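You operate a simulated robot arm through the tools that you are given. There is no shell and no other tool.

You are at the controls of a simulated robot arm. One attempt, no reset.

## Task
Leave the slip mould open to dry.
Fine: green lever free, lid up, grey plug out, rounded tile on the short board on the table.

It is judged by the outcome, as a careful person would: the job done as asked, and still so three seconds after it is handed in. It fails if anything else is knocked over, pushed out of place, dropped, spilled or broken. Lids that push on must go on centred and level and be pressed home; caps that screw on are set level and turned clockwise until they are tight.

## Robot
A 7-joint arm with a two-finger parallel gripper, fixed in place. Base frame: the origin is at the foot of the arm, x ahead of it, y to its left, z up; the work surface is at about z = 720. Lengths are in mm, angles in rad, forces in N, time in s.
With the tool pointing down near the work surface it reaches from about 160 to 680 mm from the base axis. Its first joint turns from -1.152 to 1.152 rad. Payload 2.4 kg.
The tool frame sits at the grasp point between the pads (the TCP): z along the fingers, y along the line on which they close. The tips reach 30 mm beyond it. The gripper opens to 94 mm. The fingers are 28 mm wide and 10 mm thick; the gripper's body (50 by 96 mm) begins 55 mm behind the TCP.
Orientation is that of the tool frame in the base frame, as a unit quaternion [x, y, z, w]. With the fingers straight down and closing along the base's y, the tool's x points along the base's -x, its y along +y and its z along -z.

## Interface
- The arm moves only by the tool jog_arm. Its argument "commands" is a list of rows, each a list of 3 entries, a list of its own where there are three numbers: the shift along the tool's x, y, z in cm, then the turn, a rotation vector about the tool's x, y, z in rad, then the opening in per cent of the stroke, from 0 (shut) to 100 (fully open). In form: [[[x, y, z], [ax, ay, az], jaw], ...]. A call has 1 to 20 rows; each row shifts and turns the commanded pose from where the row before left it, along the tool's axes as they then stand. Rows are played at 5 a second. More than 50 mm and 0.15 rad between two rows, or a gripper value outside its range, and nothing of the call is played. A pose out of reach is approached as far as the arm can. The call stops where the force on the tool passes 40 N (or 10 N more than at its start, if that is more) or the arm is blocked; 0.2 s more then pass. Each finger travels about 153 mm/s and halts on what it meets, pressing with about 30 N; the grip force reading is that of the motor and also rises with nothing between the fingers. The clock runs only during rows and for 0.2 s after the last one: add rows that do not move to give the fingers time. The reply holds the time, the measured pose of the TCP, the force on the tool along the base axes, the opening and the grip force, in the units named above and with some noise, with the torque about the TCP (base axes, N m) and any sound that the robot's microphone picked up.
- Cameras (640 x 400 px; columns grow to the right, rows downward): "scene" is fixed at [46.4, 483.2, 1468.3]; the picture's right is [-0.64, -0.77, 0.00], its down [-0.35, 0.29, -0.89] and it looks along [0.68, -0.57, -0.46] (base axes); focal length 350 px, centre (320, 200). "wrist" rides on the gripper at [76, 14, -103] in the tool frame; the picture's right is [-0.18, 0.98, 0.00], its down [-0.75, -0.14, -0.64] and it looks along [-0.63, -0.12, 0.77] (tool axes); focal length 243 px, centre (320, 200). There is no depth. A picture from a camera that has moved, and an enlarged one, comes with that camera's place and axes in the base frame and with its lens. The place of the scene camera against the robot may be out by one fixed shift of up to 18 mm in any direction.
- get_image(camera): a new picture of that camera. It takes no simulated time.
- zoom(camera, box): a new picture of the part [left, top, right, bottom] of that camera's present view, enlarged. It takes no simulated time.
- job_done(): hands the job in; it is judged then, once.

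Places have to be worked out from the pictures, the camera data and where the tool is seen. Open the gripper and draw the arm clear of the work before you hand the job in, unless the task says otherwise.

The tools are called after "Call:" as name(argument=value, ...) on one line, values as JSON. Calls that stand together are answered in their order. jog_arm: Moves the arm, as the interface text tells. Its arguments: {"type":"object","properties":{"commands":{"type":"array","items":{"type":"array"}}},"required":["commands"]} The other tools are called the same way: get_image (camera) takes a picture; zoom (camera, box) takes an enlarged picture of a part of a camera's view; job_done () hands the job in.

At the start:

```text
clock: 0.0
eef_pos: [408.7, -81.6, 1191.8]
tcp_rot: [-0.001, 1.0, 0.001, 0.0]
ft_force: [0.2, 1.1, 0.3]
torque: [0.01, -0.02, -0.01]
opening: 94.2
grip_force: 0.1
```

scene: 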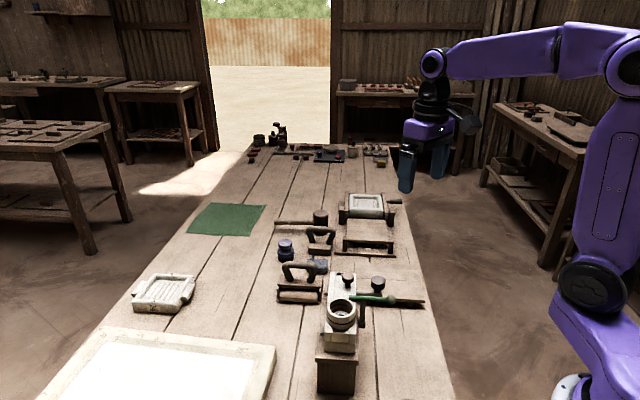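
wrist: 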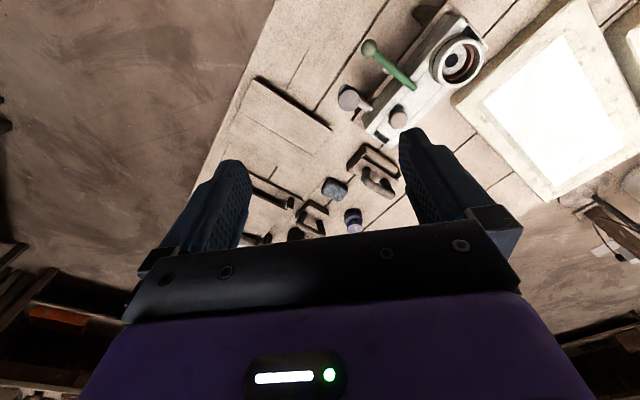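

I'll look closer at the work area before moving anything.

Call:
zoom(camera="scene", box=[260, 180, 460, 305])

Call:
zoom(camera="scene", box=[260, 260, 460, 400])

Call:
zoom(camera="wrist", box=[220, 0, 540, 250])

Call:
zoom(camera="scene", box=[100, 180, 300, 330])

```text
3.20 times, centred on (360, 242) of scene
camera zoom: at [46.4, 483.2, 1468.3], right [-0.64, -0.77, 0.0], down [-0.35, 0.29, -0.89], along [0.68, -0.57, -0.46], focal length 1121 px, centre (192, 64)
```

zoom: 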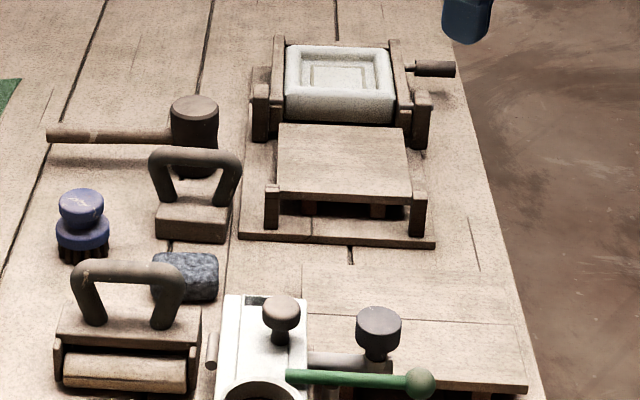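

```text
2.86 times, centred on (360, 330) of scene
camera zoom: at [46.4, 483.2, 1468.3], right [-0.64, -0.77, 0.0], down [-0.35, 0.29, -0.89], along [0.68, -0.57, -0.46], focal length 1001 px, centre (206, -171)
```

zoom: 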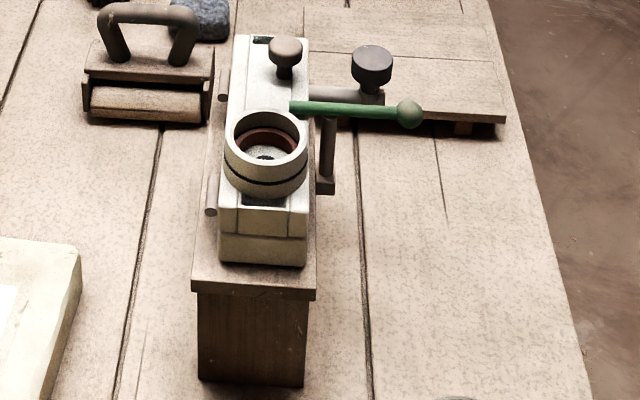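

```text
1.60 times, centred on (380, 125) of wrist
camera zoom: at [332.9, -67.3, 1295.7], right [0.18, 0.98, 0.0], down [0.75, -0.14, 0.64], along [0.63, -0.12, -0.77], focal length 388 px, centre (224, 320)
```

zoom: 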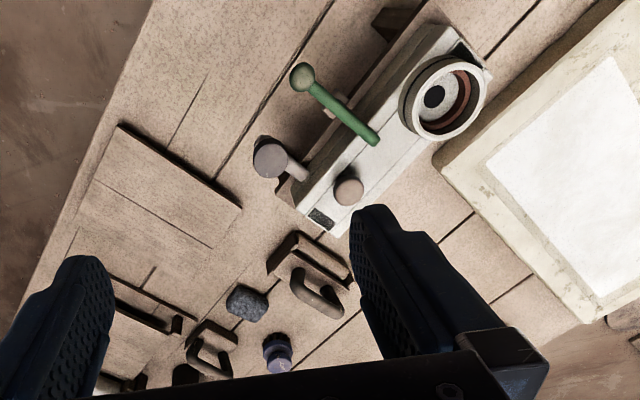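

```text
2.67 times, centred on (200, 255) of scene
camera zoom: at [46.4, 483.2, 1468.3], right [-0.64, -0.77, 0.0], down [-0.35, 0.29, -0.89], along [0.68, -0.57, -0.46], focal length 934 px, centre (640, 53)
```

zoom: 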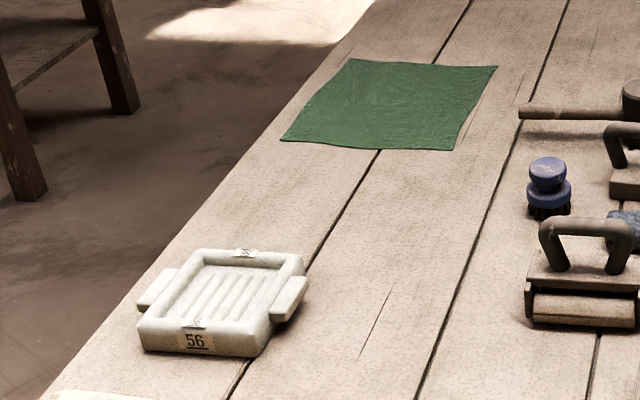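

The mould stands near (460, 60) with its top around z 920. I'll shift the wrist camera above it for a better look, staying well clear.

Call:
jog_arm(commands=[[[-0.4, 3.7, 1], [0, 0, 0], 100], [[-0.4, 3.7, 1], [0, 0, 0], 100], [[-0.5, 3.7, 1], [0, 0, 0], 100], [[-0.5, 3.7, 1], [0, 0, 0], 100], [[0, 0, 0], [0, 0, 0], 100]])

Call:
get_image(camera="wrist")

Call:
zoom(camera="wrist", box=[200, 0, 440, 150])

```text
clock: 1.2
eef_pos: [424.9, 66.4, 1151.2]
tcp_rot: [0.0, 1.0, 0.0, 0.001]
ft_force: [0.9, -0.2, 0.5]
torque: [0.01, -0.05, -0.01]
opening: 94.1
grip_force: 0.0
```

```text
taken
camera wrist: at [350.1, 81.4, 1254.7], right [0.18, 0.98, 0.0], down [0.75, -0.14, 0.64], along [0.63, -0.12, -0.77], focal length 243 px, centre (320, 200)
```

wrist: 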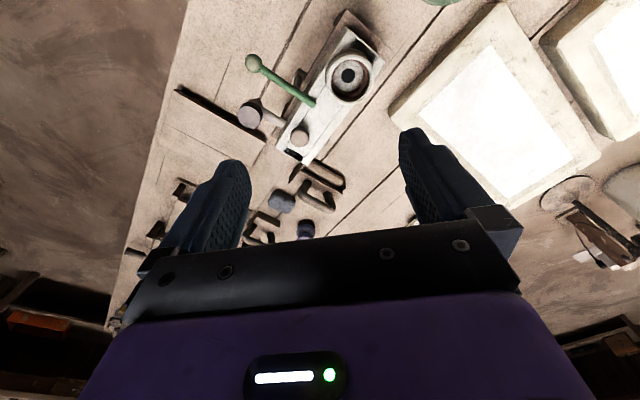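

```text
2.67 times, centred on (320, 75) of wrist
camera zoom: at [350.1, 81.4, 1254.7], right [0.18, 0.98, 0.0], down [0.75, -0.14, 0.64], along [0.63, -0.12, -0.77], focal length 647 px, centre (320, 533)
```

zoom: 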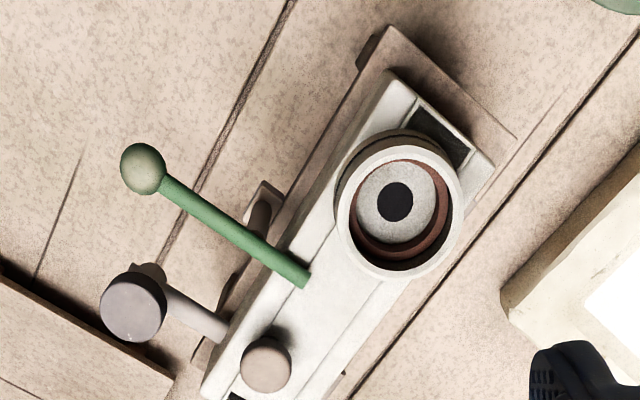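

The mould, lever, lid knob and side plug are clear. Next I look at the boards to the right of it.

Call:
jog_arm(commands=[[[-0.9, -3.6, 0], [0, 0, 0], 100], [[-0.9, -3.6, 0], [0, 0, 0], 100], [[-0.9, -3.6, 0], [0, 0, 0], 100], [[-0.9, -3.6, 2], [0, 0, 0], 100], [[-0.9, -3.6, 4], [0, 0, 0], 100], [[-0.9, -3.6, 4], [0, 0, 0], 100], [[0, 0, 0], [0, 0, 0], 100]])

Call:
get_image(camera="wrist")

Call:
zoom(camera="wrist", box=[140, 0, 460, 200])

Call:
get_image(camera="scene")

```text
refused: row 5 steps farther than a row can; nothing moved
```

```text
taken
camera wrist: at [350.1, 81.4, 1254.7], right [0.18, 0.98, 0.0], down [0.75, -0.14, 0.64], along [0.63, -0.12, -0.77], focal length 243 px, centre (320, 200)
```

wrist: 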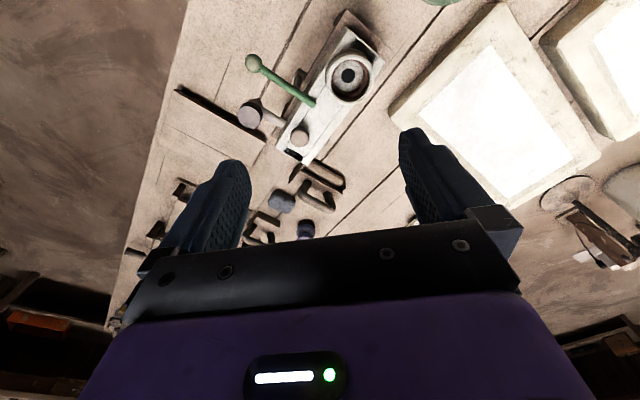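

```text
2.00 times, centred on (300, 100) of wrist
camera zoom: at [350.1, 81.4, 1254.7], right [0.18, 0.98, 0.0], down [0.75, -0.14, 0.64], along [0.63, -0.12, -0.77], focal length 485 px, centre (360, 400)
```

zoom: 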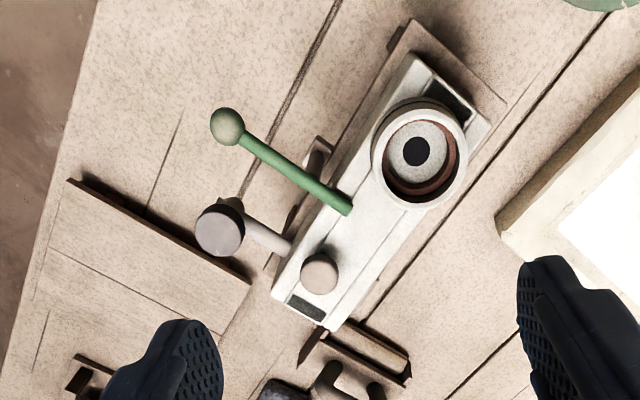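

```text
taken
```

scene: 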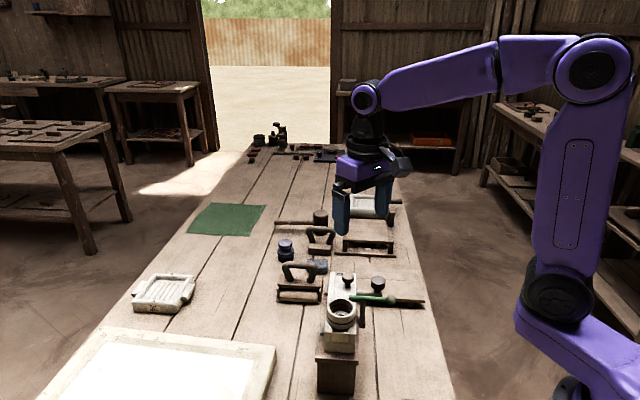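

The step was over the limit; I'll repeat it with smaller steps.

Call:
jog_arm(commands=[[[-0.8, -3.6, 0], [0, 0, 0], 100], [[-0.8, -3.6, 0], [0, 0, 0], 100], [[-0.8, -3.6, 1], [0, 0, 0], 100], [[-0.8, -3.6, 2], [0, 0, 0], 100], [[-0.8, -3.2, 3], [0, 0, 0], 100], [[-0.8, -3.2, 3], [0, 0, 0], 100], [[0, 0, 3], [0, 0, 0], 100], [[0, 0, 0], [0, 0, 0], 100]])

Call:
get_image(camera="wrist")

Call:
zoom(camera="wrist", box=[140, 0, 460, 200])

```text
clock: 3.0
eef_pos: [473.4, -144.6, 1031.0]
tcp_rot: [0.0, 1.0, -0.001, 0.001]
ft_force: [0.5, 0.3, 0.5]
torque: [0.01, 0.01, -0.02]
opening: 94.0
grip_force: 0.0
```

```text
taken
camera wrist: at [398.1, -128.6, 1135.4], right [0.18, 0.98, 0.0], down [0.75, -0.14, 0.64], along [0.63, -0.12, -0.77], focal length 243 px, centre (320, 200)
```

wrist: 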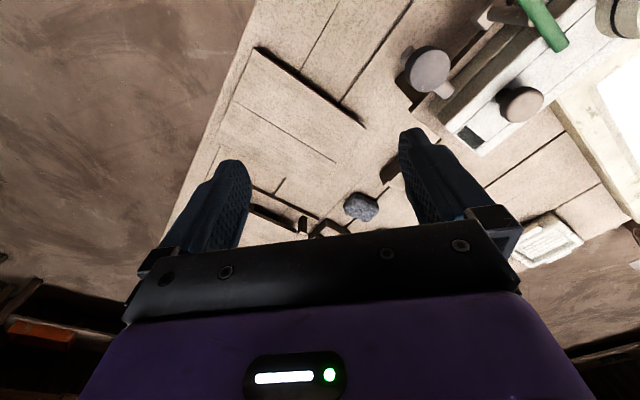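

```text
2.00 times, centred on (300, 100) of wrist
camera zoom: at [398.1, -128.6, 1135.4], right [0.18, 0.98, 0.0], down [0.75, -0.14, 0.64], along [0.63, -0.12, -0.77], focal length 485 px, centre (360, 400)
```

zoom: 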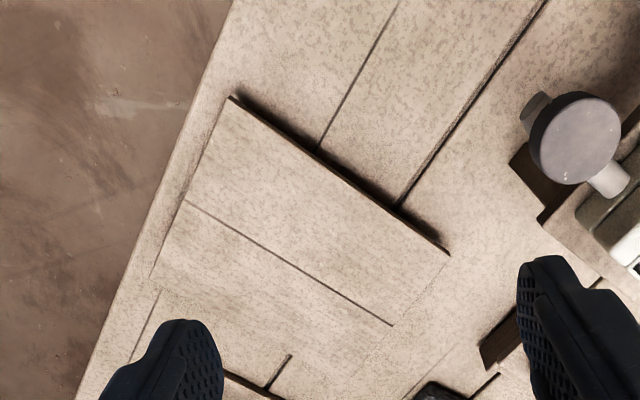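

The board near (520, -180) has a seam across it; I move further out to see the rack behind and compare the boards.

Call:
jog_arm(commands=[[[-4, -1, 0], [0, 0, 0], 100], [[-4, -1, 0], [0, 0, 0], 100], [[-4, 0, 0], [0, 0, 0], 100], [[0, 0, 0], [0, 0, 0], 100]])

Call:
get_image(camera="wrist")

Call:
zoom(camera="wrist", box=[140, 0, 460, 200])

Call:
zoom(camera="scene", box=[330, 180, 450, 320])

```text
clock: 4.0
eef_pos: [596.2, -166.2, 1031.3]
tcp_rot: [0.0, 1.0, 0.0, 0.0]
ft_force: [-0.5, -0.3, 0.6]
torque: [0.02, 0.0, 0.0]
opening: 94.1
grip_force: 0.3
```

```text
taken
camera wrist: at [521.5, -150.9, 1134.7], right [0.18, 0.98, 0.0], down [0.75, -0.14, 0.64], along [0.63, -0.12, -0.77], focal length 243 px, centre (320, 200)
```

wrist: 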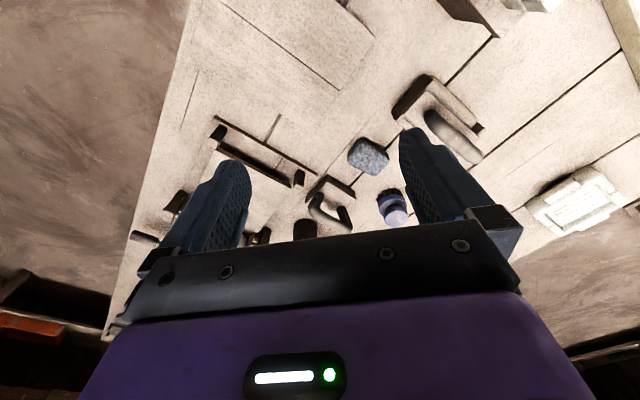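

```text
2.00 times, centred on (300, 100) of wrist
camera zoom: at [521.5, -150.9, 1134.7], right [0.18, 0.98, 0.0], down [0.75, -0.14, 0.64], along [0.63, -0.12, -0.77], focal length 485 px, centre (360, 400)
```

zoom: 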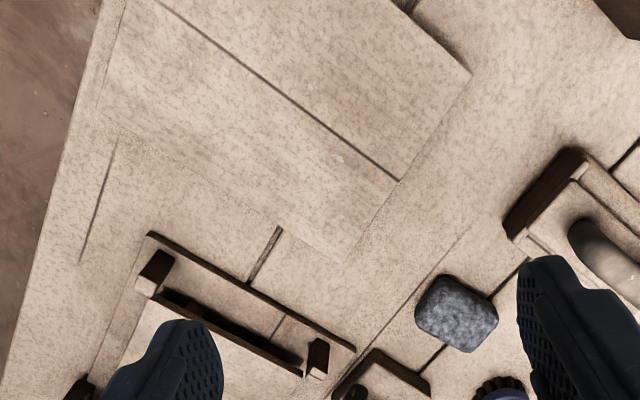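

```text
2.86 times, centred on (390, 250) of scene
camera zoom: at [46.4, 483.2, 1468.3], right [-0.64, -0.77, 0.0], down [-0.35, 0.29, -0.89], along [0.68, -0.57, -0.46], focal length 1001 px, centre (120, 57)
```

zoom: 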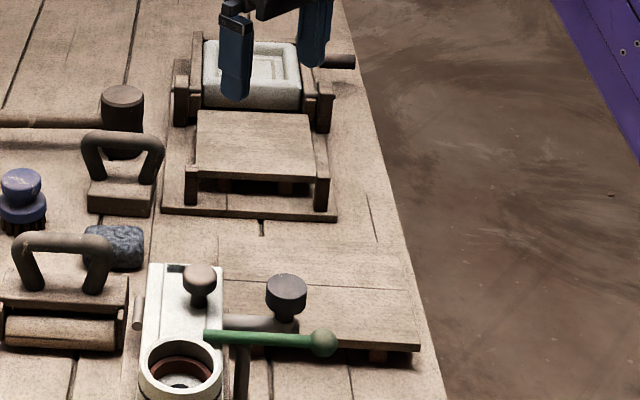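

Checking the far end of the table and the foreground for any other boards or a rounded tile.

Call:
zoom(camera="scene", box=[230, 110, 410, 220])

Call:
zoom(camera="scene", box=[300, 260, 440, 350])

Call:
zoom(camera="scene", box=[20, 260, 340, 400])

```text
3.56 times, centred on (320, 165) of scene
camera zoom: at [46.4, 483.2, 1468.3], right [-0.64, -0.77, 0.0], down [-0.35, 0.29, -0.89], along [0.68, -0.57, -0.46], focal length 1246 px, centre (320, 324)
```

zoom: 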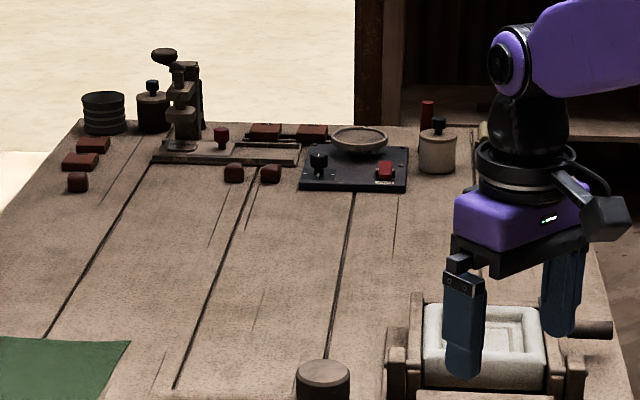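

```text
4.44 times, centred on (370, 305) of scene
camera zoom: at [46.4, 483.2, 1468.3], right [-0.64, -0.77, 0.0], down [-0.35, 0.29, -0.89], along [0.68, -0.57, -0.46], focal length 1557 px, centre (98, -267)
```

zoom: 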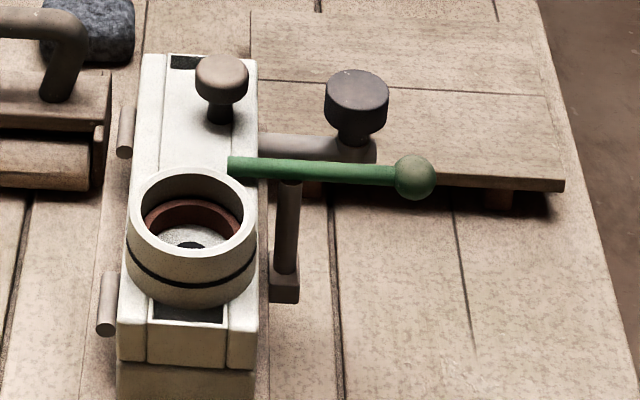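

```text
2.00 times, centred on (180, 330) of scene
camera zoom: at [46.4, 483.2, 1468.3], right [-0.64, -0.77, 0.0], down [-0.35, 0.29, -0.89], along [0.68, -0.57, -0.46], focal length 701 px, centre (600, -60)
```

zoom: 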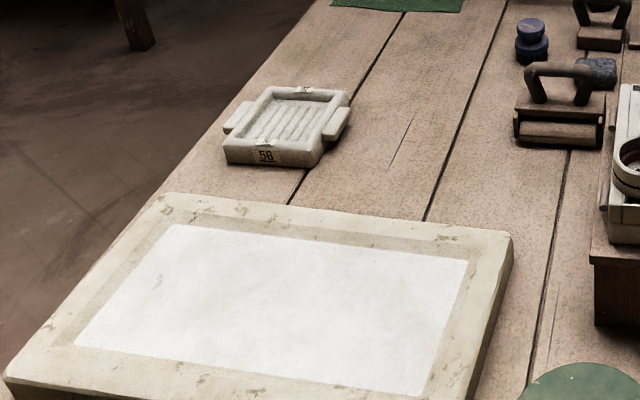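

There is only one board lying on the table (two slats, low feet), around (520, -185). The table and mould are turned about 45° to my axes. I'll return near the lever, turn the wrist 45°, and look closely at the latch mechanism.

Call:
jog_arm(commands=[[[3.5, 2.3, -0.5], [0, 0, 0], 60], [[3.5, 2.3, -0.5], [0, 0, 0], 60], [[3.5, 2.3, -0.5], [0, 0, 0], 60], [[3.5, 2.3, -0.5], [0, 0, 0], 60], [[3.5, 2.3, -0.5], [0, 0, 0], 60], [[3.5, 2.3, -0.5], [0, 0, 0], 60], [[0, 0, 0], [0, 0, -0.131], 60], [[0, 0, 0], [0, 0, -0.131], 60], [[0, 0, 0], [0, 0, -0.131], 60], [[0, 0, 0], [0, 0, -0.131], 60], [[0, 0, 0], [0, 0, -0.131], 60], [[0, 0, 0], [0, 0, -0.131], 60], [[0, 0, 0], [0, 0, 0], 60]])

Call:
get_image(camera="wrist")

Call:
zoom(camera="wrist", box=[160, 0, 480, 200])

```text
clock: 6.8
eef_pos: [385.1, -25.3, 1061.7]
tcp_rot: [-0.384, 0.923, 0.0, 0.0]
ft_force: [0.3, 0.6, -0.8]
torque: [-0.01, -0.02, -0.03]
opening: 56.5
grip_force: 0.0
```

```text
taken
camera wrist: at [320.9, -67.9, 1164.8], right [-0.57, 0.82, 0.0], down [0.63, 0.43, 0.64], along [0.53, 0.36, -0.77], focal length 243 px, centre (320, 200)
```

wrist: 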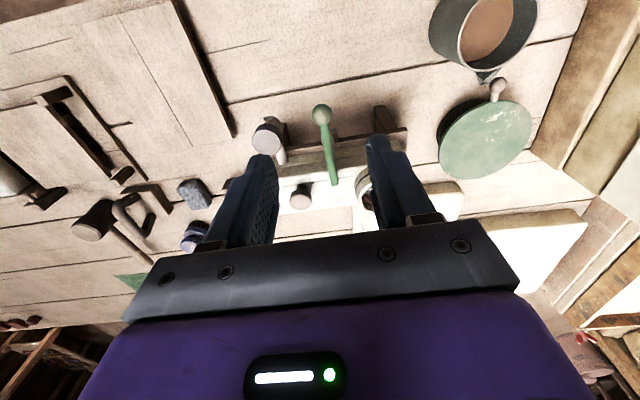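

```text
2.00 times, centred on (320, 100) of wrist
camera zoom: at [320.9, -67.9, 1164.8], right [-0.57, 0.82, 0.0], down [0.63, 0.43, 0.64], along [0.53, 0.36, -0.77], focal length 485 px, centre (320, 400)
```

zoom: 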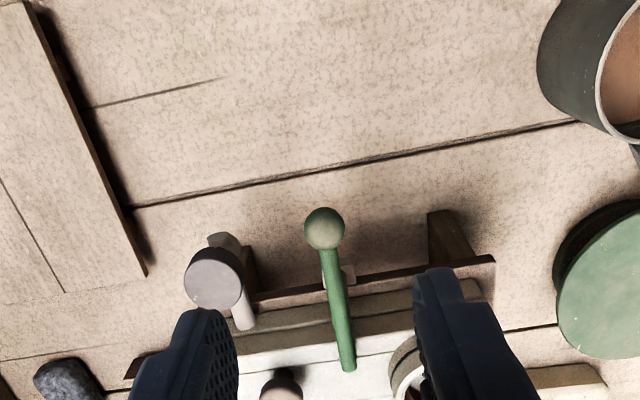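

I see a pot of slip and a green disc at the left to keep clear of. To see how the lever pivots, I'll tilt the wrist and take a flatter look from the near side.

Call:
jog_arm(commands=[[[3.4, 0, 0], [0, 0, 0], 90], [[0, 0, 0], [0, -0.125, 0], 90], [[0, 0, 0], [0, -0.125, 0], 90], [[0, 0, 0], [0, -0.125, 0], 90], [[0, 0, 0], [0, -0.125, 0], 90], [[2.15, 0, 3.95], [0, 0, 0], 90], [[2.15, 0, 3.95], [0, 0, 0], 90], [[0, 0, 0], [0, 0, 0], 90]])

Call:
get_image(camera="wrist")

Call:
zoom(camera="wrist", box=[200, 70, 440, 220])

Call:
get_image(camera="scene")

```text
clock: 8.6
eef_pos: [361.3, -52.8, 973.1]
tcp_rot: [-0.371, 0.895, 0.095, 0.228]
ft_force: [-0.6, -0.5, -0.2]
torque: [0.04, 0.01, 0.0]
opening: 84.5
grip_force: 0.1
```

```text
taken
camera wrist: at [269.0, -123.6, 1027.2], right [-0.58, 0.81, 0.09], down [0.35, 0.15, 0.92], along [0.73, 0.57, -0.37], focal length 243 px, centre (320, 200)
```

wrist: 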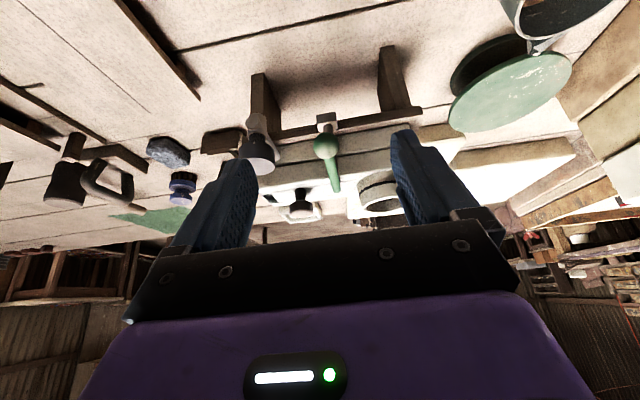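

```text
2.67 times, centred on (320, 145) of wrist
camera zoom: at [269.0, -123.6, 1027.2], right [-0.58, 0.81, 0.09], down [0.35, 0.15, 0.92], along [0.73, 0.57, -0.37], focal length 647 px, centre (320, 347)
```

zoom: 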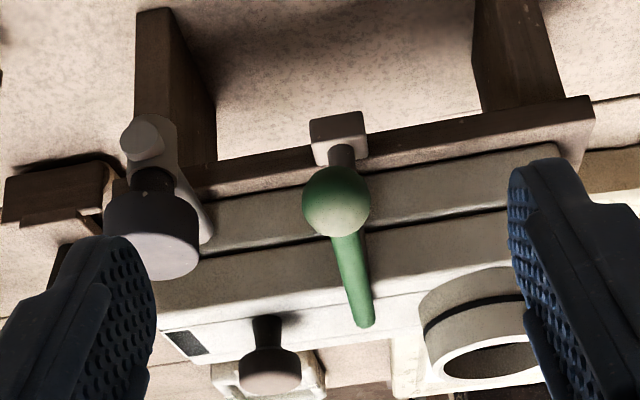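

```text
taken
```

scene: 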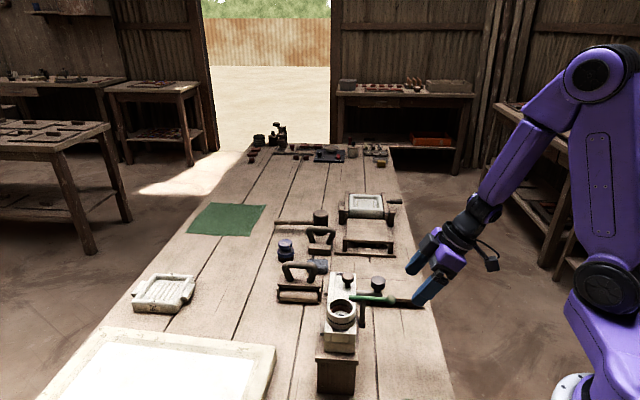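

The lever sits on a small vertical post and lies over the lid, held as a swing latch; the plug stands vertically in a side cup. I estimate the lever ball at (394.5, -14, 915) and the pivot near (435, 26). I'll level the tool and go above the ball.

Call:
jog_arm(commands=[[[-2.15, 0, -3.95], [0, 0, 0], 90], [[0, 0, 0], [0, 0.125, 0], 60], [[0, 0, 0], [0, 0.125, 0], 45], [[0, 0, 0], [0, 0.125, 0], 45], [[0, 0, 0], [0, 0.125, 0], 45], [[-2.5, 0.2, 0], [0, 0, 0], 45], [[-2.5, 0.2, 0], [0, 0, 0], 45], [[0, 0, 0], [0, 0, 0], 45]])

Call:
get_image(camera="wrist")

Call:
zoom(camera="scene", box=[300, 230, 460, 340])

```text
clock: 10.4
eef_pos: [393.5, -9.6, 1020.0]
tcp_rot: [-0.383, 0.924, 0.0, 0.0]
ft_force: [0.6, 0.7, -0.4]
torque: [0.01, 0.04, -0.04]
opening: 42.2
grip_force: 0.1
```

```text
taken
camera wrist: at [330.5, -51.8, 1122.8], right [-0.56, 0.83, 0.0], down [0.63, 0.43, 0.64], along [0.53, 0.36, -0.77], focal length 243 px, centre (320, 200)
```

wrist: 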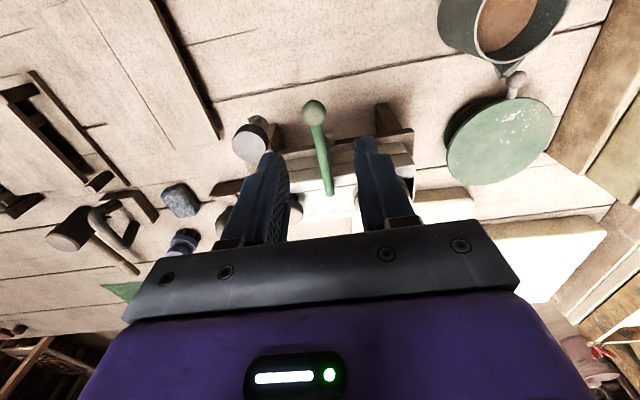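

```text
3.64 times, centred on (380, 285) of scene
camera zoom: at [46.4, 483.2, 1468.3], right [-0.64, -0.77, 0.0], down [-0.35, 0.29, -0.89], along [0.68, -0.57, -0.46], focal length 1274 px, centre (102, -109)
```

zoom: 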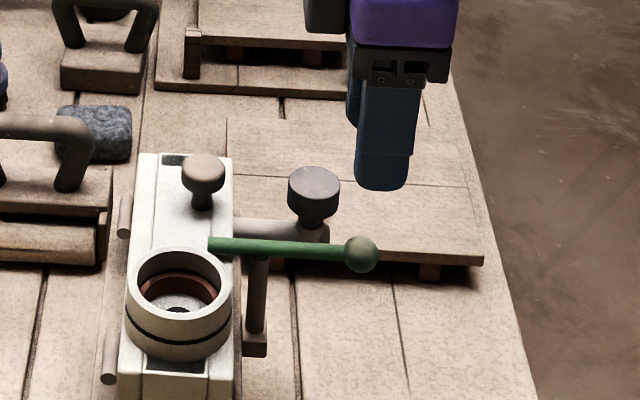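

Ball re-measured at about (395.5, -14, 915). Small correction, then straight down so the fingers cage the ball.

Call:
jog_arm(commands=[[[0.14, -0.42, 0], [0, 0, 0], 45], [[0, 0, 2.6], [0, 0, 0], 45], [[0, 0, 2.6], [0, 0, 0], 45], [[0, 0, 2.6], [0, 0, 0], 45], [[0, 0, 2.5], [0, 0, 0], 45], [[0, 0, 0], [0, 0, 0], 45]])

Call:
get_image(camera="wrist")

Call:
zoom(camera="scene", box=[300, 230, 460, 340])

```text
clock: 11.8
eef_pos: [395.5, -16.6, 913.4]
tcp_rot: [-0.383, 0.924, -0.001, -0.001]
ft_force: [0.7, 0.3, -0.2]
torque: [0.01, -0.02, -0.01]
opening: 42.4
grip_force: 0.1
```

```text
taken
camera wrist: at [331.5, -58.9, 1016.9], right [-0.57, 0.82, 0.0], down [0.63, 0.43, 0.64], along [0.53, 0.36, -0.77], focal length 243 px, centre (320, 200)
```

wrist: 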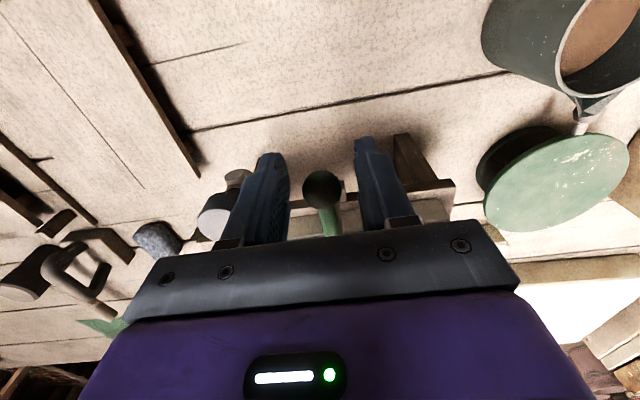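

```text
3.64 times, centred on (380, 285) of scene
camera zoom: at [46.4, 483.2, 1468.3], right [-0.64, -0.77, 0.0], down [-0.35, 0.29, -0.89], along [0.68, -0.57, -0.46], focal length 1274 px, centre (102, -109)
```

zoom: 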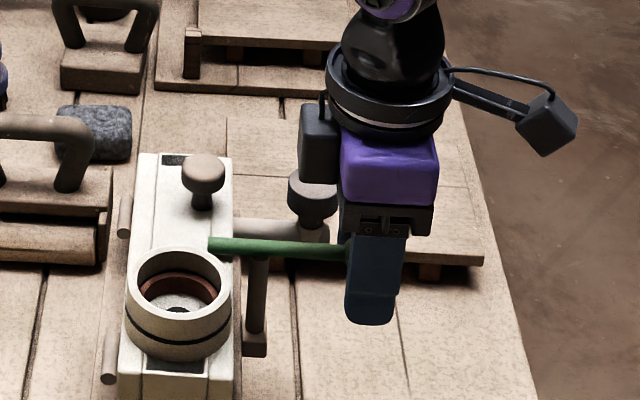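

The ball is centred between the pads. I narrow the jaws to a loose cage and swing it a little around the presumed pivot, turning the wrist along with it.

Call:
jog_arm(commands=[[[0, 0, 0], [0, 0, 0], 29], [[0, 0, 0], [0, 0, 0], 29], [[-0.06, 0.85, 0], [0, 0, 0.149], 29], [[-0.06, 0.85, 0], [0, 0, 0.149], 29], [[0, 0, 0], [0, 0, 0], 29]])

Call:
get_image(camera="wrist")

Call:
zoom(camera="scene", box=[300, 230, 460, 340])

```text
clock: 13.0
eef_pos: [384.6, 0.6, 913.9]
tcp_rot: [-0.24, 0.971, 0.001, 0.001]
ft_force: [0.3, 0.9, -0.2]
torque: [0.01, -0.01, 0.01]
opening: 27.6
grip_force: 0.0
```

```text
taken
camera wrist: at [311.6, -22.1, 1017.3], right [-0.3, 0.96, 0.0], down [0.73, 0.23, 0.64], along [0.61, 0.19, -0.77], focal length 243 px, centre (320, 200)
```

wrist: 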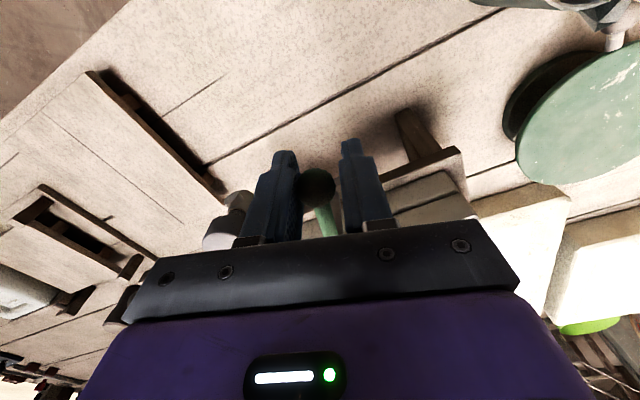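

```text
3.64 times, centred on (380, 285) of scene
camera zoom: at [46.4, 483.2, 1468.3], right [-0.64, -0.77, 0.0], down [-0.35, 0.29, -0.89], along [0.68, -0.57, -0.46], focal length 1274 px, centre (102, -109)
```

zoom: 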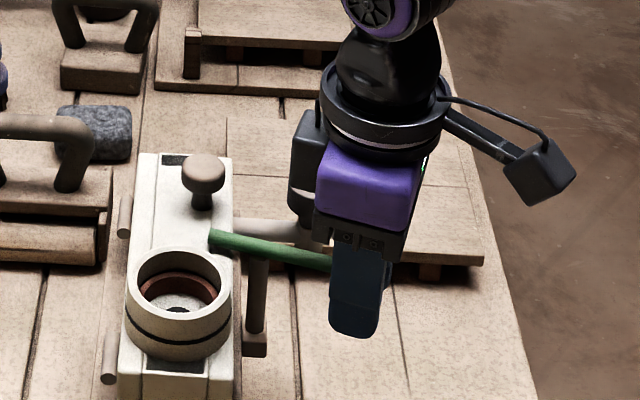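

It swings freely about the vertical post with no force. I continue around to about 60°.

Call:
jog_arm(commands=[[[-0.06, 0.85, 0], [0, 0, 0.149], 29], [[-0.06, 0.85, 0], [0, 0, 0.149], 29], [[-0.06, 0.85, 0], [0, 0, 0.149], 29], [[-0.06, 0.85, 0], [0, 0, 0.149], 29], [[-0.06, 0.85, 0], [0, 0, 0.149], 29], [[0, 0, 0], [0, 0, 0], 29]])

Call:
get_image(camera="wrist")

Call:
zoom(camera="scene", box=[300, 230, 460, 340])

```text
clock: 14.4
eef_pos: [380.3, 39.8, 912.9]
tcp_rot: [0.131, 0.991, 0.0, 0.0]
ft_force: [-0.4, -0.7, -0.1]
torque: [0.02, 0.0, 0.01]
opening: 27.3
grip_force: 0.1
```

```text
taken
camera wrist: at [311.1, 74.8, 1016.6], right [0.43, 0.9, 0.0], down [0.69, -0.33, 0.64], along [0.58, -0.28, -0.77], focal length 243 px, centre (320, 200)
```

wrist: 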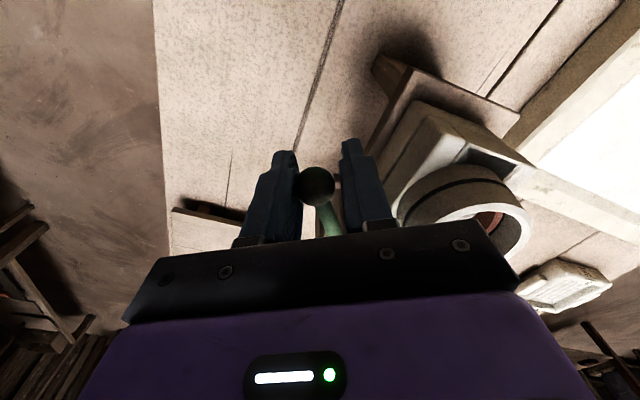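

```text
3.64 times, centred on (380, 285) of scene
camera zoom: at [46.3, 483.2, 1468.3], right [-0.64, -0.77, 0.0], down [-0.35, 0.29, -0.89], along [0.68, -0.57, -0.46], focal length 1274 px, centre (102, -109)
```

zoom: 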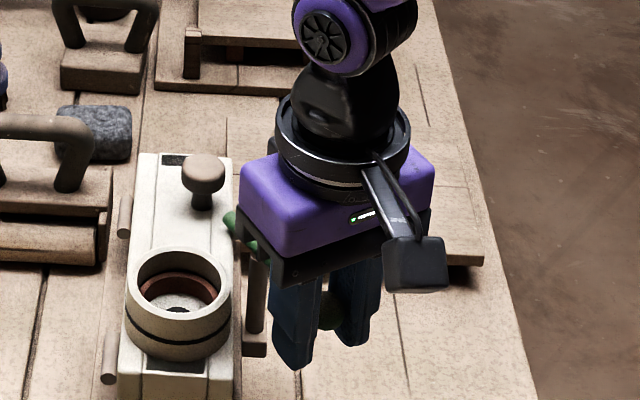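

Tip is almost off the lid; there is still room next to the collar, so a little more swing.

Call:
jog_arm(commands=[[[-0.06, 0.85, 0], [0, 0, 0.149], 29], [[-0.03, 0.55, 0], [0, 0, 0.1], 29], [[0, 0, 0], [0, 0, 0], 29]])

Call:
get_image(camera="wrist")

Call:
zoom(camera="scene", box=[300, 230, 460, 340])

```text
clock: 15.2
eef_pos: [385.4, 53.9, 913.8]
tcp_rot: [0.251, 0.968, 0.0, 0.0]
ft_force: [0.2, -0.2, 0.0]
torque: [0.01, 0.01, -0.01]
opening: 27.5
grip_force: 0.3
```

```text
taken
camera wrist: at [326.7, 104.1, 1017.0], right [0.64, 0.77, 0.0], down [0.59, -0.49, 0.64], along [0.49, -0.41, -0.77], focal length 243 px, centre (320, 200)
```

wrist: 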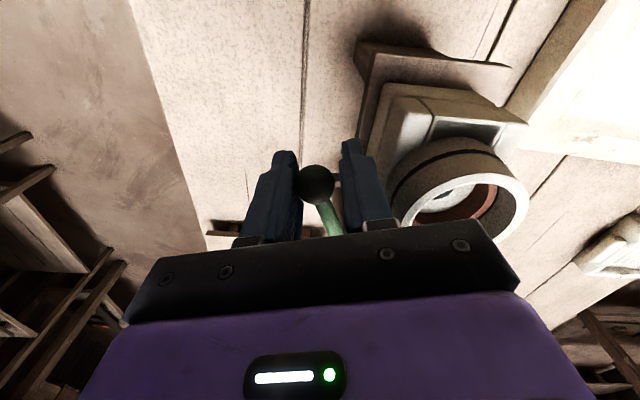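

```text
3.64 times, centred on (380, 285) of scene
camera zoom: at [46.3, 483.2, 1468.3], right [-0.64, -0.77, 0.0], down [-0.35, 0.29, -0.89], along [0.68, -0.57, -0.46], focal length 1274 px, centre (102, -109)
```

zoom: 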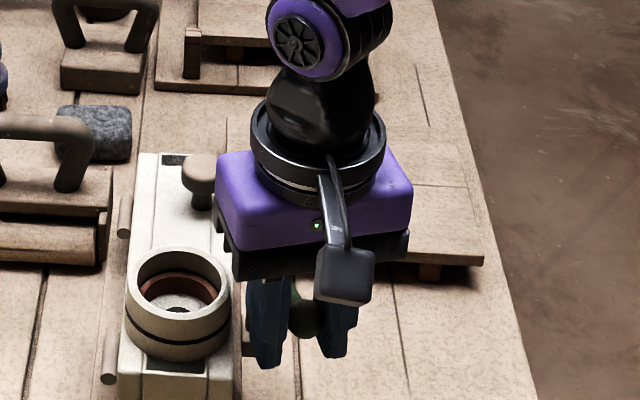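

The lever has swung about 70–75°. I lift straight up off the ball and check.

Call:
jog_arm(commands=[[[0, 0, -2.5], [0, 0, 0], 29], [[0, 0, -4], [0, 0, 0], 29], [[0, 0, -4.5], [0, 0, 0], 29], [[0, 0, -2], [0, 0, 0], 29], [[0, 0, 0], [0, 0, 0], 29]])

Call:
get_image(camera="wrist")

Call:
zoom(camera="scene", box=[300, 230, 460, 340])

```text
clock: 16.4
eef_pos: [385.9, 55.2, 1043.7]
tcp_rot: [0.251, 0.968, 0.0, 0.0]
ft_force: [0.5, 0.1, 0.1]
torque: [-0.01, 0.02, 0.02]
opening: 27.4
grip_force: 0.0
```

```text
taken
camera wrist: at [326.9, 104.8, 1147.0], right [0.64, 0.77, 0.0], down [0.59, -0.49, 0.64], along [0.49, -0.41, -0.77], focal length 243 px, centre (320, 200)
```

wrist: 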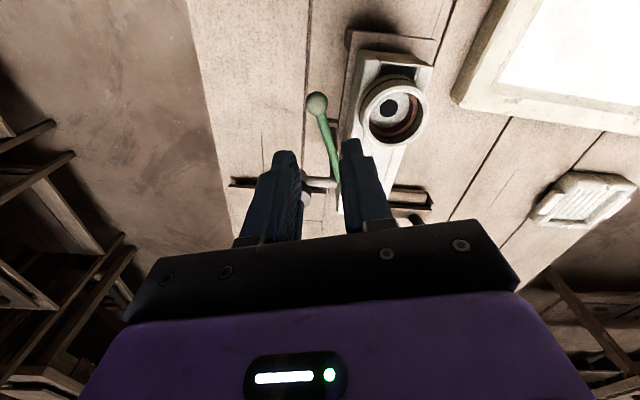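

```text
3.64 times, centred on (380, 285) of scene
camera zoom: at [46.3, 483.2, 1468.3], right [-0.64, -0.77, 0.0], down [-0.35, 0.29, -0.89], along [0.68, -0.57, -0.46], focal length 1274 px, centre (102, -109)
```

zoom: 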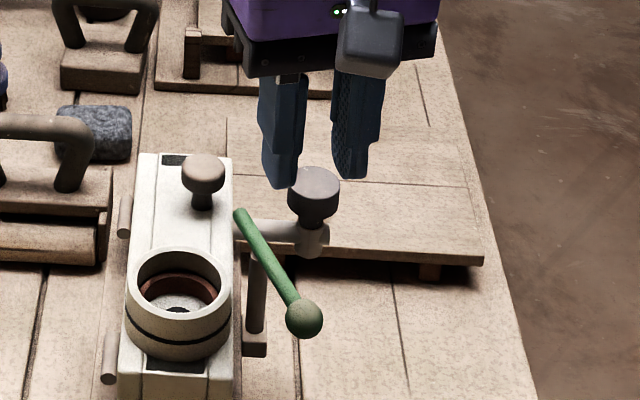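

The lever now lies alongside the mould, clear of the lid. Next is the grey plug: its knob top is at about (455, -38, 920); I turn back 45° and move above it.

Call:
jog_arm(commands=[[[0, 0, 0], [0, 0, -0.1434], 55], [[0, 0, 0], [0, 0, -0.1434], 55], [[0, 0, 0], [0, 0, -0.1434], 55], [[0, 0, 0], [0, 0, -0.1434], 55], [[0, 0, 0], [0, 0, -0.1434], 55], [[0, 0, 0], [0, 0, -0.1434], 55], [[0, 0, 0], [0, 0, -0.1434], 55], [[0, 0, 0], [0, 0, -0.1434], 55], [[0, 0, 0], [0, 0, -0.1434], 55], [[0.57, -3.82, 0], [0, 0, 0], 55], [[0.57, -3.82, 0], [0, 0, 0], 55], [[0.57, -3.82, 0], [0, 0, 0], 55], [[0, 0, 0], [0, 0, 0], 55]])

Call:
get_image(camera="wrist")

Call:
zoom(camera="wrist", box=[220, 70, 420, 220])

Call:
zoom(camera="scene", box=[300, 230, 460, 340])

```text
clock: 19.2
eef_pos: [455.2, -38.4, 1043.7]
tcp_rot: [-0.383, 0.924, 0.0, -0.001]
ft_force: [0.6, 0.1, -0.7]
torque: [0.01, -0.01, -0.01]
opening: 51.4
grip_force: 0.2
```

```text
taken
camera wrist: at [392.2, -81.4, 1146.8], right [-0.56, 0.83, 0.0], down [0.63, 0.43, 0.64], along [0.53, 0.36, -0.77], focal length 243 px, centre (320, 200)
```

wrist: 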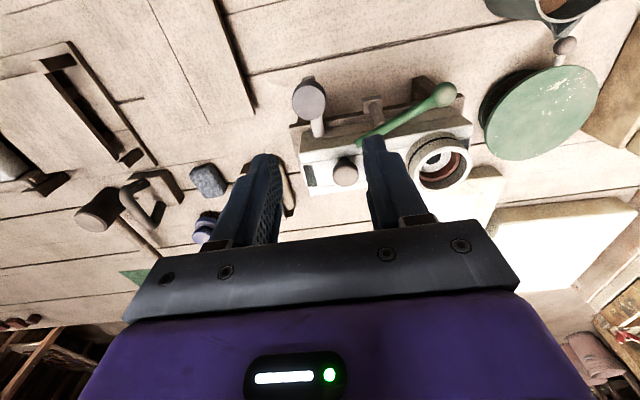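

```text
2.67 times, centred on (320, 145) of wrist
camera zoom: at [392.2, -81.4, 1146.8], right [-0.56, 0.83, 0.0], down [0.63, 0.43, 0.64], along [0.53, 0.36, -0.77], focal length 647 px, centre (320, 347)
```

zoom: 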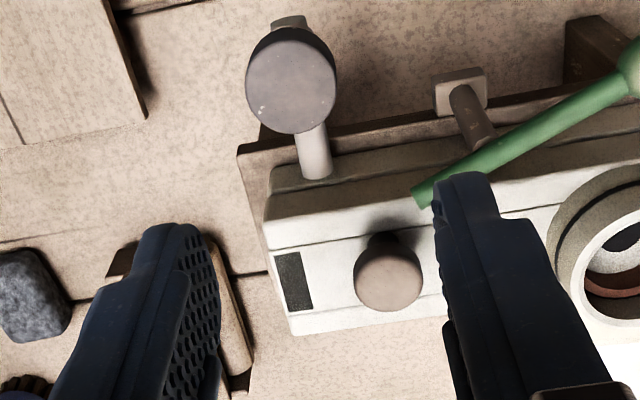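

```text
3.64 times, centred on (380, 285) of scene
camera zoom: at [46.4, 483.2, 1468.3], right [-0.64, -0.77, 0.0], down [-0.35, 0.29, -0.89], along [0.68, -0.57, -0.46], focal length 1274 px, centre (102, -109)
```

zoom: 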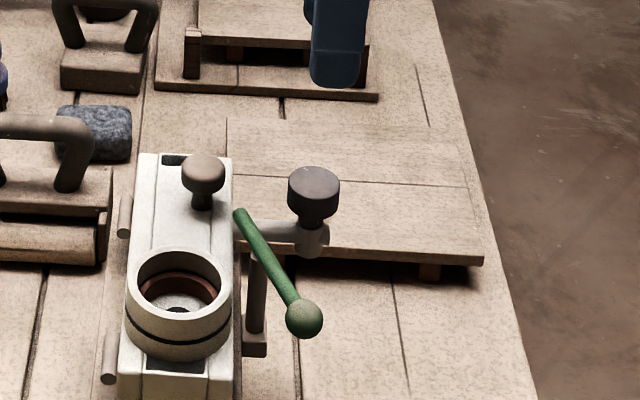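

Re-triangulating with wrist views only (the scene camera is off by ~15 mm): the plug knob top is at about (463, -46.5, 898), and the lid knob top at (494.5, 23, 930). I correct over the plug and come down to just above it.

Call:
jog_arm(commands=[[[0.02, -1.12, 0], [0, 0, 0], 55], [[0, 0, 4], [0, 0, 0], 55], [[0, 0, 4], [0, 0, 0], 55], [[0, 0, 2.8], [0, 0, 0], 55], [[0, 0, 0], [0, 0, 0], 55]])

Call:
get_image(camera="wrist")

Call:
zoom(camera="wrist", box=[220, 90, 420, 240])

Call:
zoom(camera="scene", box=[300, 230, 460, 340])

```text
clock: 20.4
eef_pos: [461.3, -45.9, 936.3]
tcp_rot: [-0.383, 0.924, 0.0, 0.0]
ft_force: [0.5, 1.3, 0.2]
torque: [-0.02, 0.0, -0.02]
opening: 51.7
grip_force: 0.1
```

```text
taken
camera wrist: at [397.9, -89.6, 1040.3], right [-0.56, 0.83, 0.0], down [0.63, 0.43, 0.64], along [0.53, 0.36, -0.77], focal length 243 px, centre (320, 200)
```

wrist: 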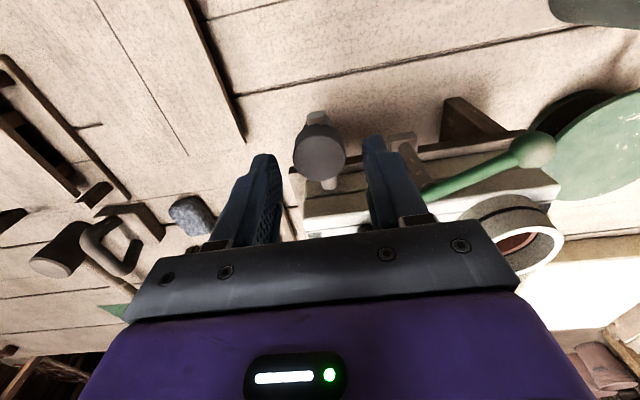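

```text
2.67 times, centred on (320, 165) of wrist
camera zoom: at [397.9, -89.6, 1040.3], right [-0.56, 0.83, 0.0], down [0.63, 0.43, 0.64], along [0.53, 0.36, -0.77], focal length 647 px, centre (320, 293)
```

zoom: 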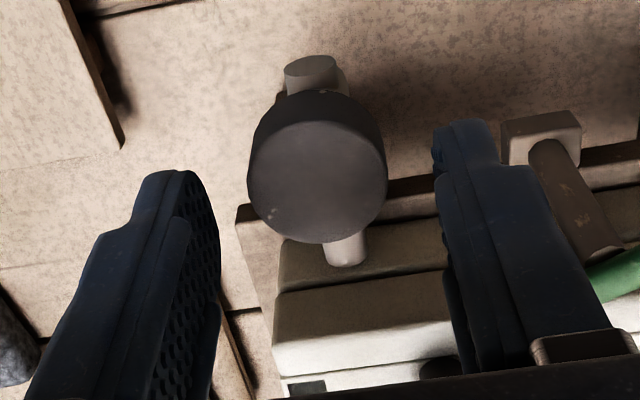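

```text
3.64 times, centred on (380, 285) of scene
camera zoom: at [46.4, 483.2, 1468.3], right [-0.64, -0.77, 0.0], down [-0.35, 0.29, -0.89], along [0.68, -0.57, -0.46], focal length 1274 px, centre (102, -109)
```

zoom: 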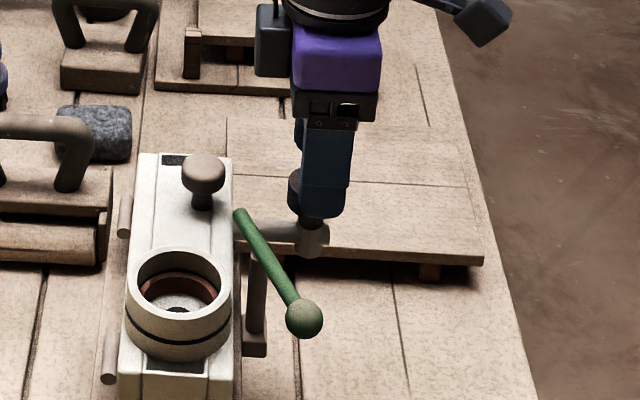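

The knob is centred between the pads. Down 46 mm, then grip it.

Call:
jog_arm(commands=[[[-0.06, -0.12, 2.3], [0, 0, 0], 55], [[0, 0, 2.3], [0, 0, 0], 55], [[0, 0, 0], [0, 0, 0], 55], [[0, 0, 0], [0, 0, 0], 20], [[0, 0, 0], [0, 0, 0], 20], [[0, 0, 0], [0, 0, 0], 20]])

Call:
zoom(camera="wrist", box=[220, 90, 420, 240])

Call:
zoom(camera="scene", box=[300, 230, 460, 340])

```text
clock: 21.8
eef_pos: [462.8, -45.5, 890.0]
tcp_rot: [-0.382, 0.924, 0.001, 0.001]
ft_force: [-3.4, 4.2, -0.1]
torque: [-0.06, -0.05, 0.0]
opening: 32.4
grip_force: 44.8
```

```text
2.67 times, centred on (320, 165) of wrist
camera zoom: at [399.6, -89.5, 992.9], right [-0.56, 0.83, 0.0], down [0.63, 0.43, 0.64], along [0.53, 0.36, -0.77], focal length 647 px, centre (320, 293)
```

zoom: 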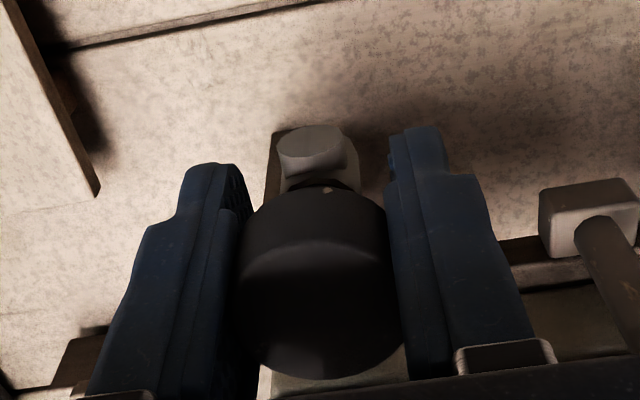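

```text
3.64 times, centred on (380, 285) of scene
camera zoom: at [46.3, 483.3, 1468.3], right [-0.64, -0.77, 0.0], down [-0.35, 0.29, -0.89], along [0.68, -0.57, -0.46], focal length 1274 px, centre (102, -109)
```

zoom: 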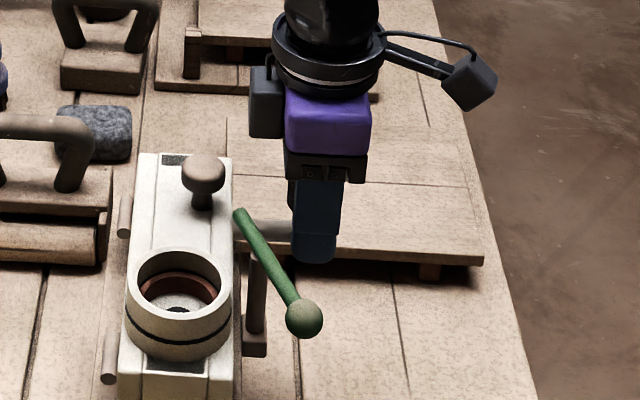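

The knob is held (32 mm). Now a slow straight pull upwards.

Call:
jog_arm(commands=[[[0, 0, -0.4], [0, 0, 0], 15], [[0, 0, -0.4], [0, 0, 0], 15], [[0, 0, -0.5], [0, 0, 0], 15], [[0, 0, -0.7], [0, 0, 0], 15], [[0, 0, 0], [0, 0, 0], 15]])

Call:
zoom(camera="scene", box=[300, 230, 460, 340])

```text
clock: 23.0
eef_pos: [462.6, -47.2, 911.4]
tcp_rot: [-0.384, 0.924, 0.001, 0.0]
ft_force: [-7.3, 15.2, 0.1]
torque: [-0.09, -0.03, 0.04]
opening: 32.5
grip_force: 45.3
```

```text
3.64 times, centred on (380, 285) of scene
camera zoom: at [46.2, 483.6, 1468.2], right [-0.64, -0.77, 0.0], down [-0.35, 0.29, -0.89], along [0.68, -0.57, -0.46], focal length 1274 px, centre (102, -109)
```

zoom: 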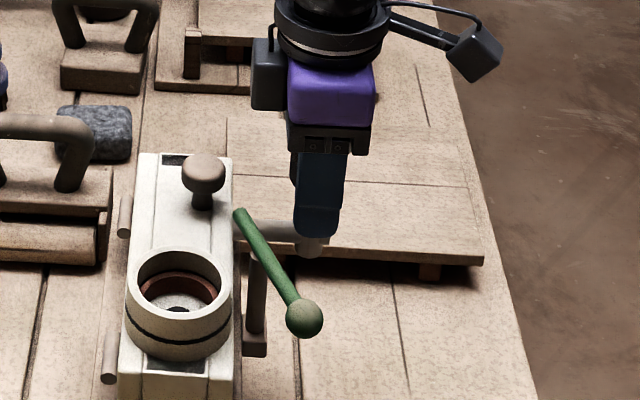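

The plug is rising but with some side load; I relieve it by shifting slightly toward the push and keep pulling.

Call:
jog_arm(commands=[[[-0.05, 0.2, 0], [0, 0, 0], 15], [[0, 0, 0], [0, 0, 0], 15]])

Call:
zoom(camera="wrist", box=[220, 90, 420, 240])

```text
clock: 23.6
eef_pos: [462.3, -46.9, 910.9]
tcp_rot: [-0.382, 0.924, -0.001, 0.002]
ft_force: [0.3, 4.4, 0.3]
torque: [-0.04, 0.04, 0.15]
opening: 32.6
grip_force: 45.8
```

```text
2.67 times, centred on (320, 165) of wrist
camera zoom: at [399.0, -89.3, 1013.8], right [-0.56, 0.83, 0.0], down [0.63, 0.43, 0.64], along [0.53, 0.36, -0.76], focal length 647 px, centre (320, 293)
```

zoom: 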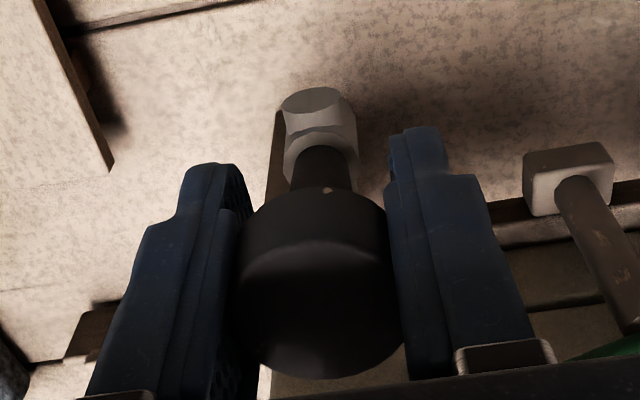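

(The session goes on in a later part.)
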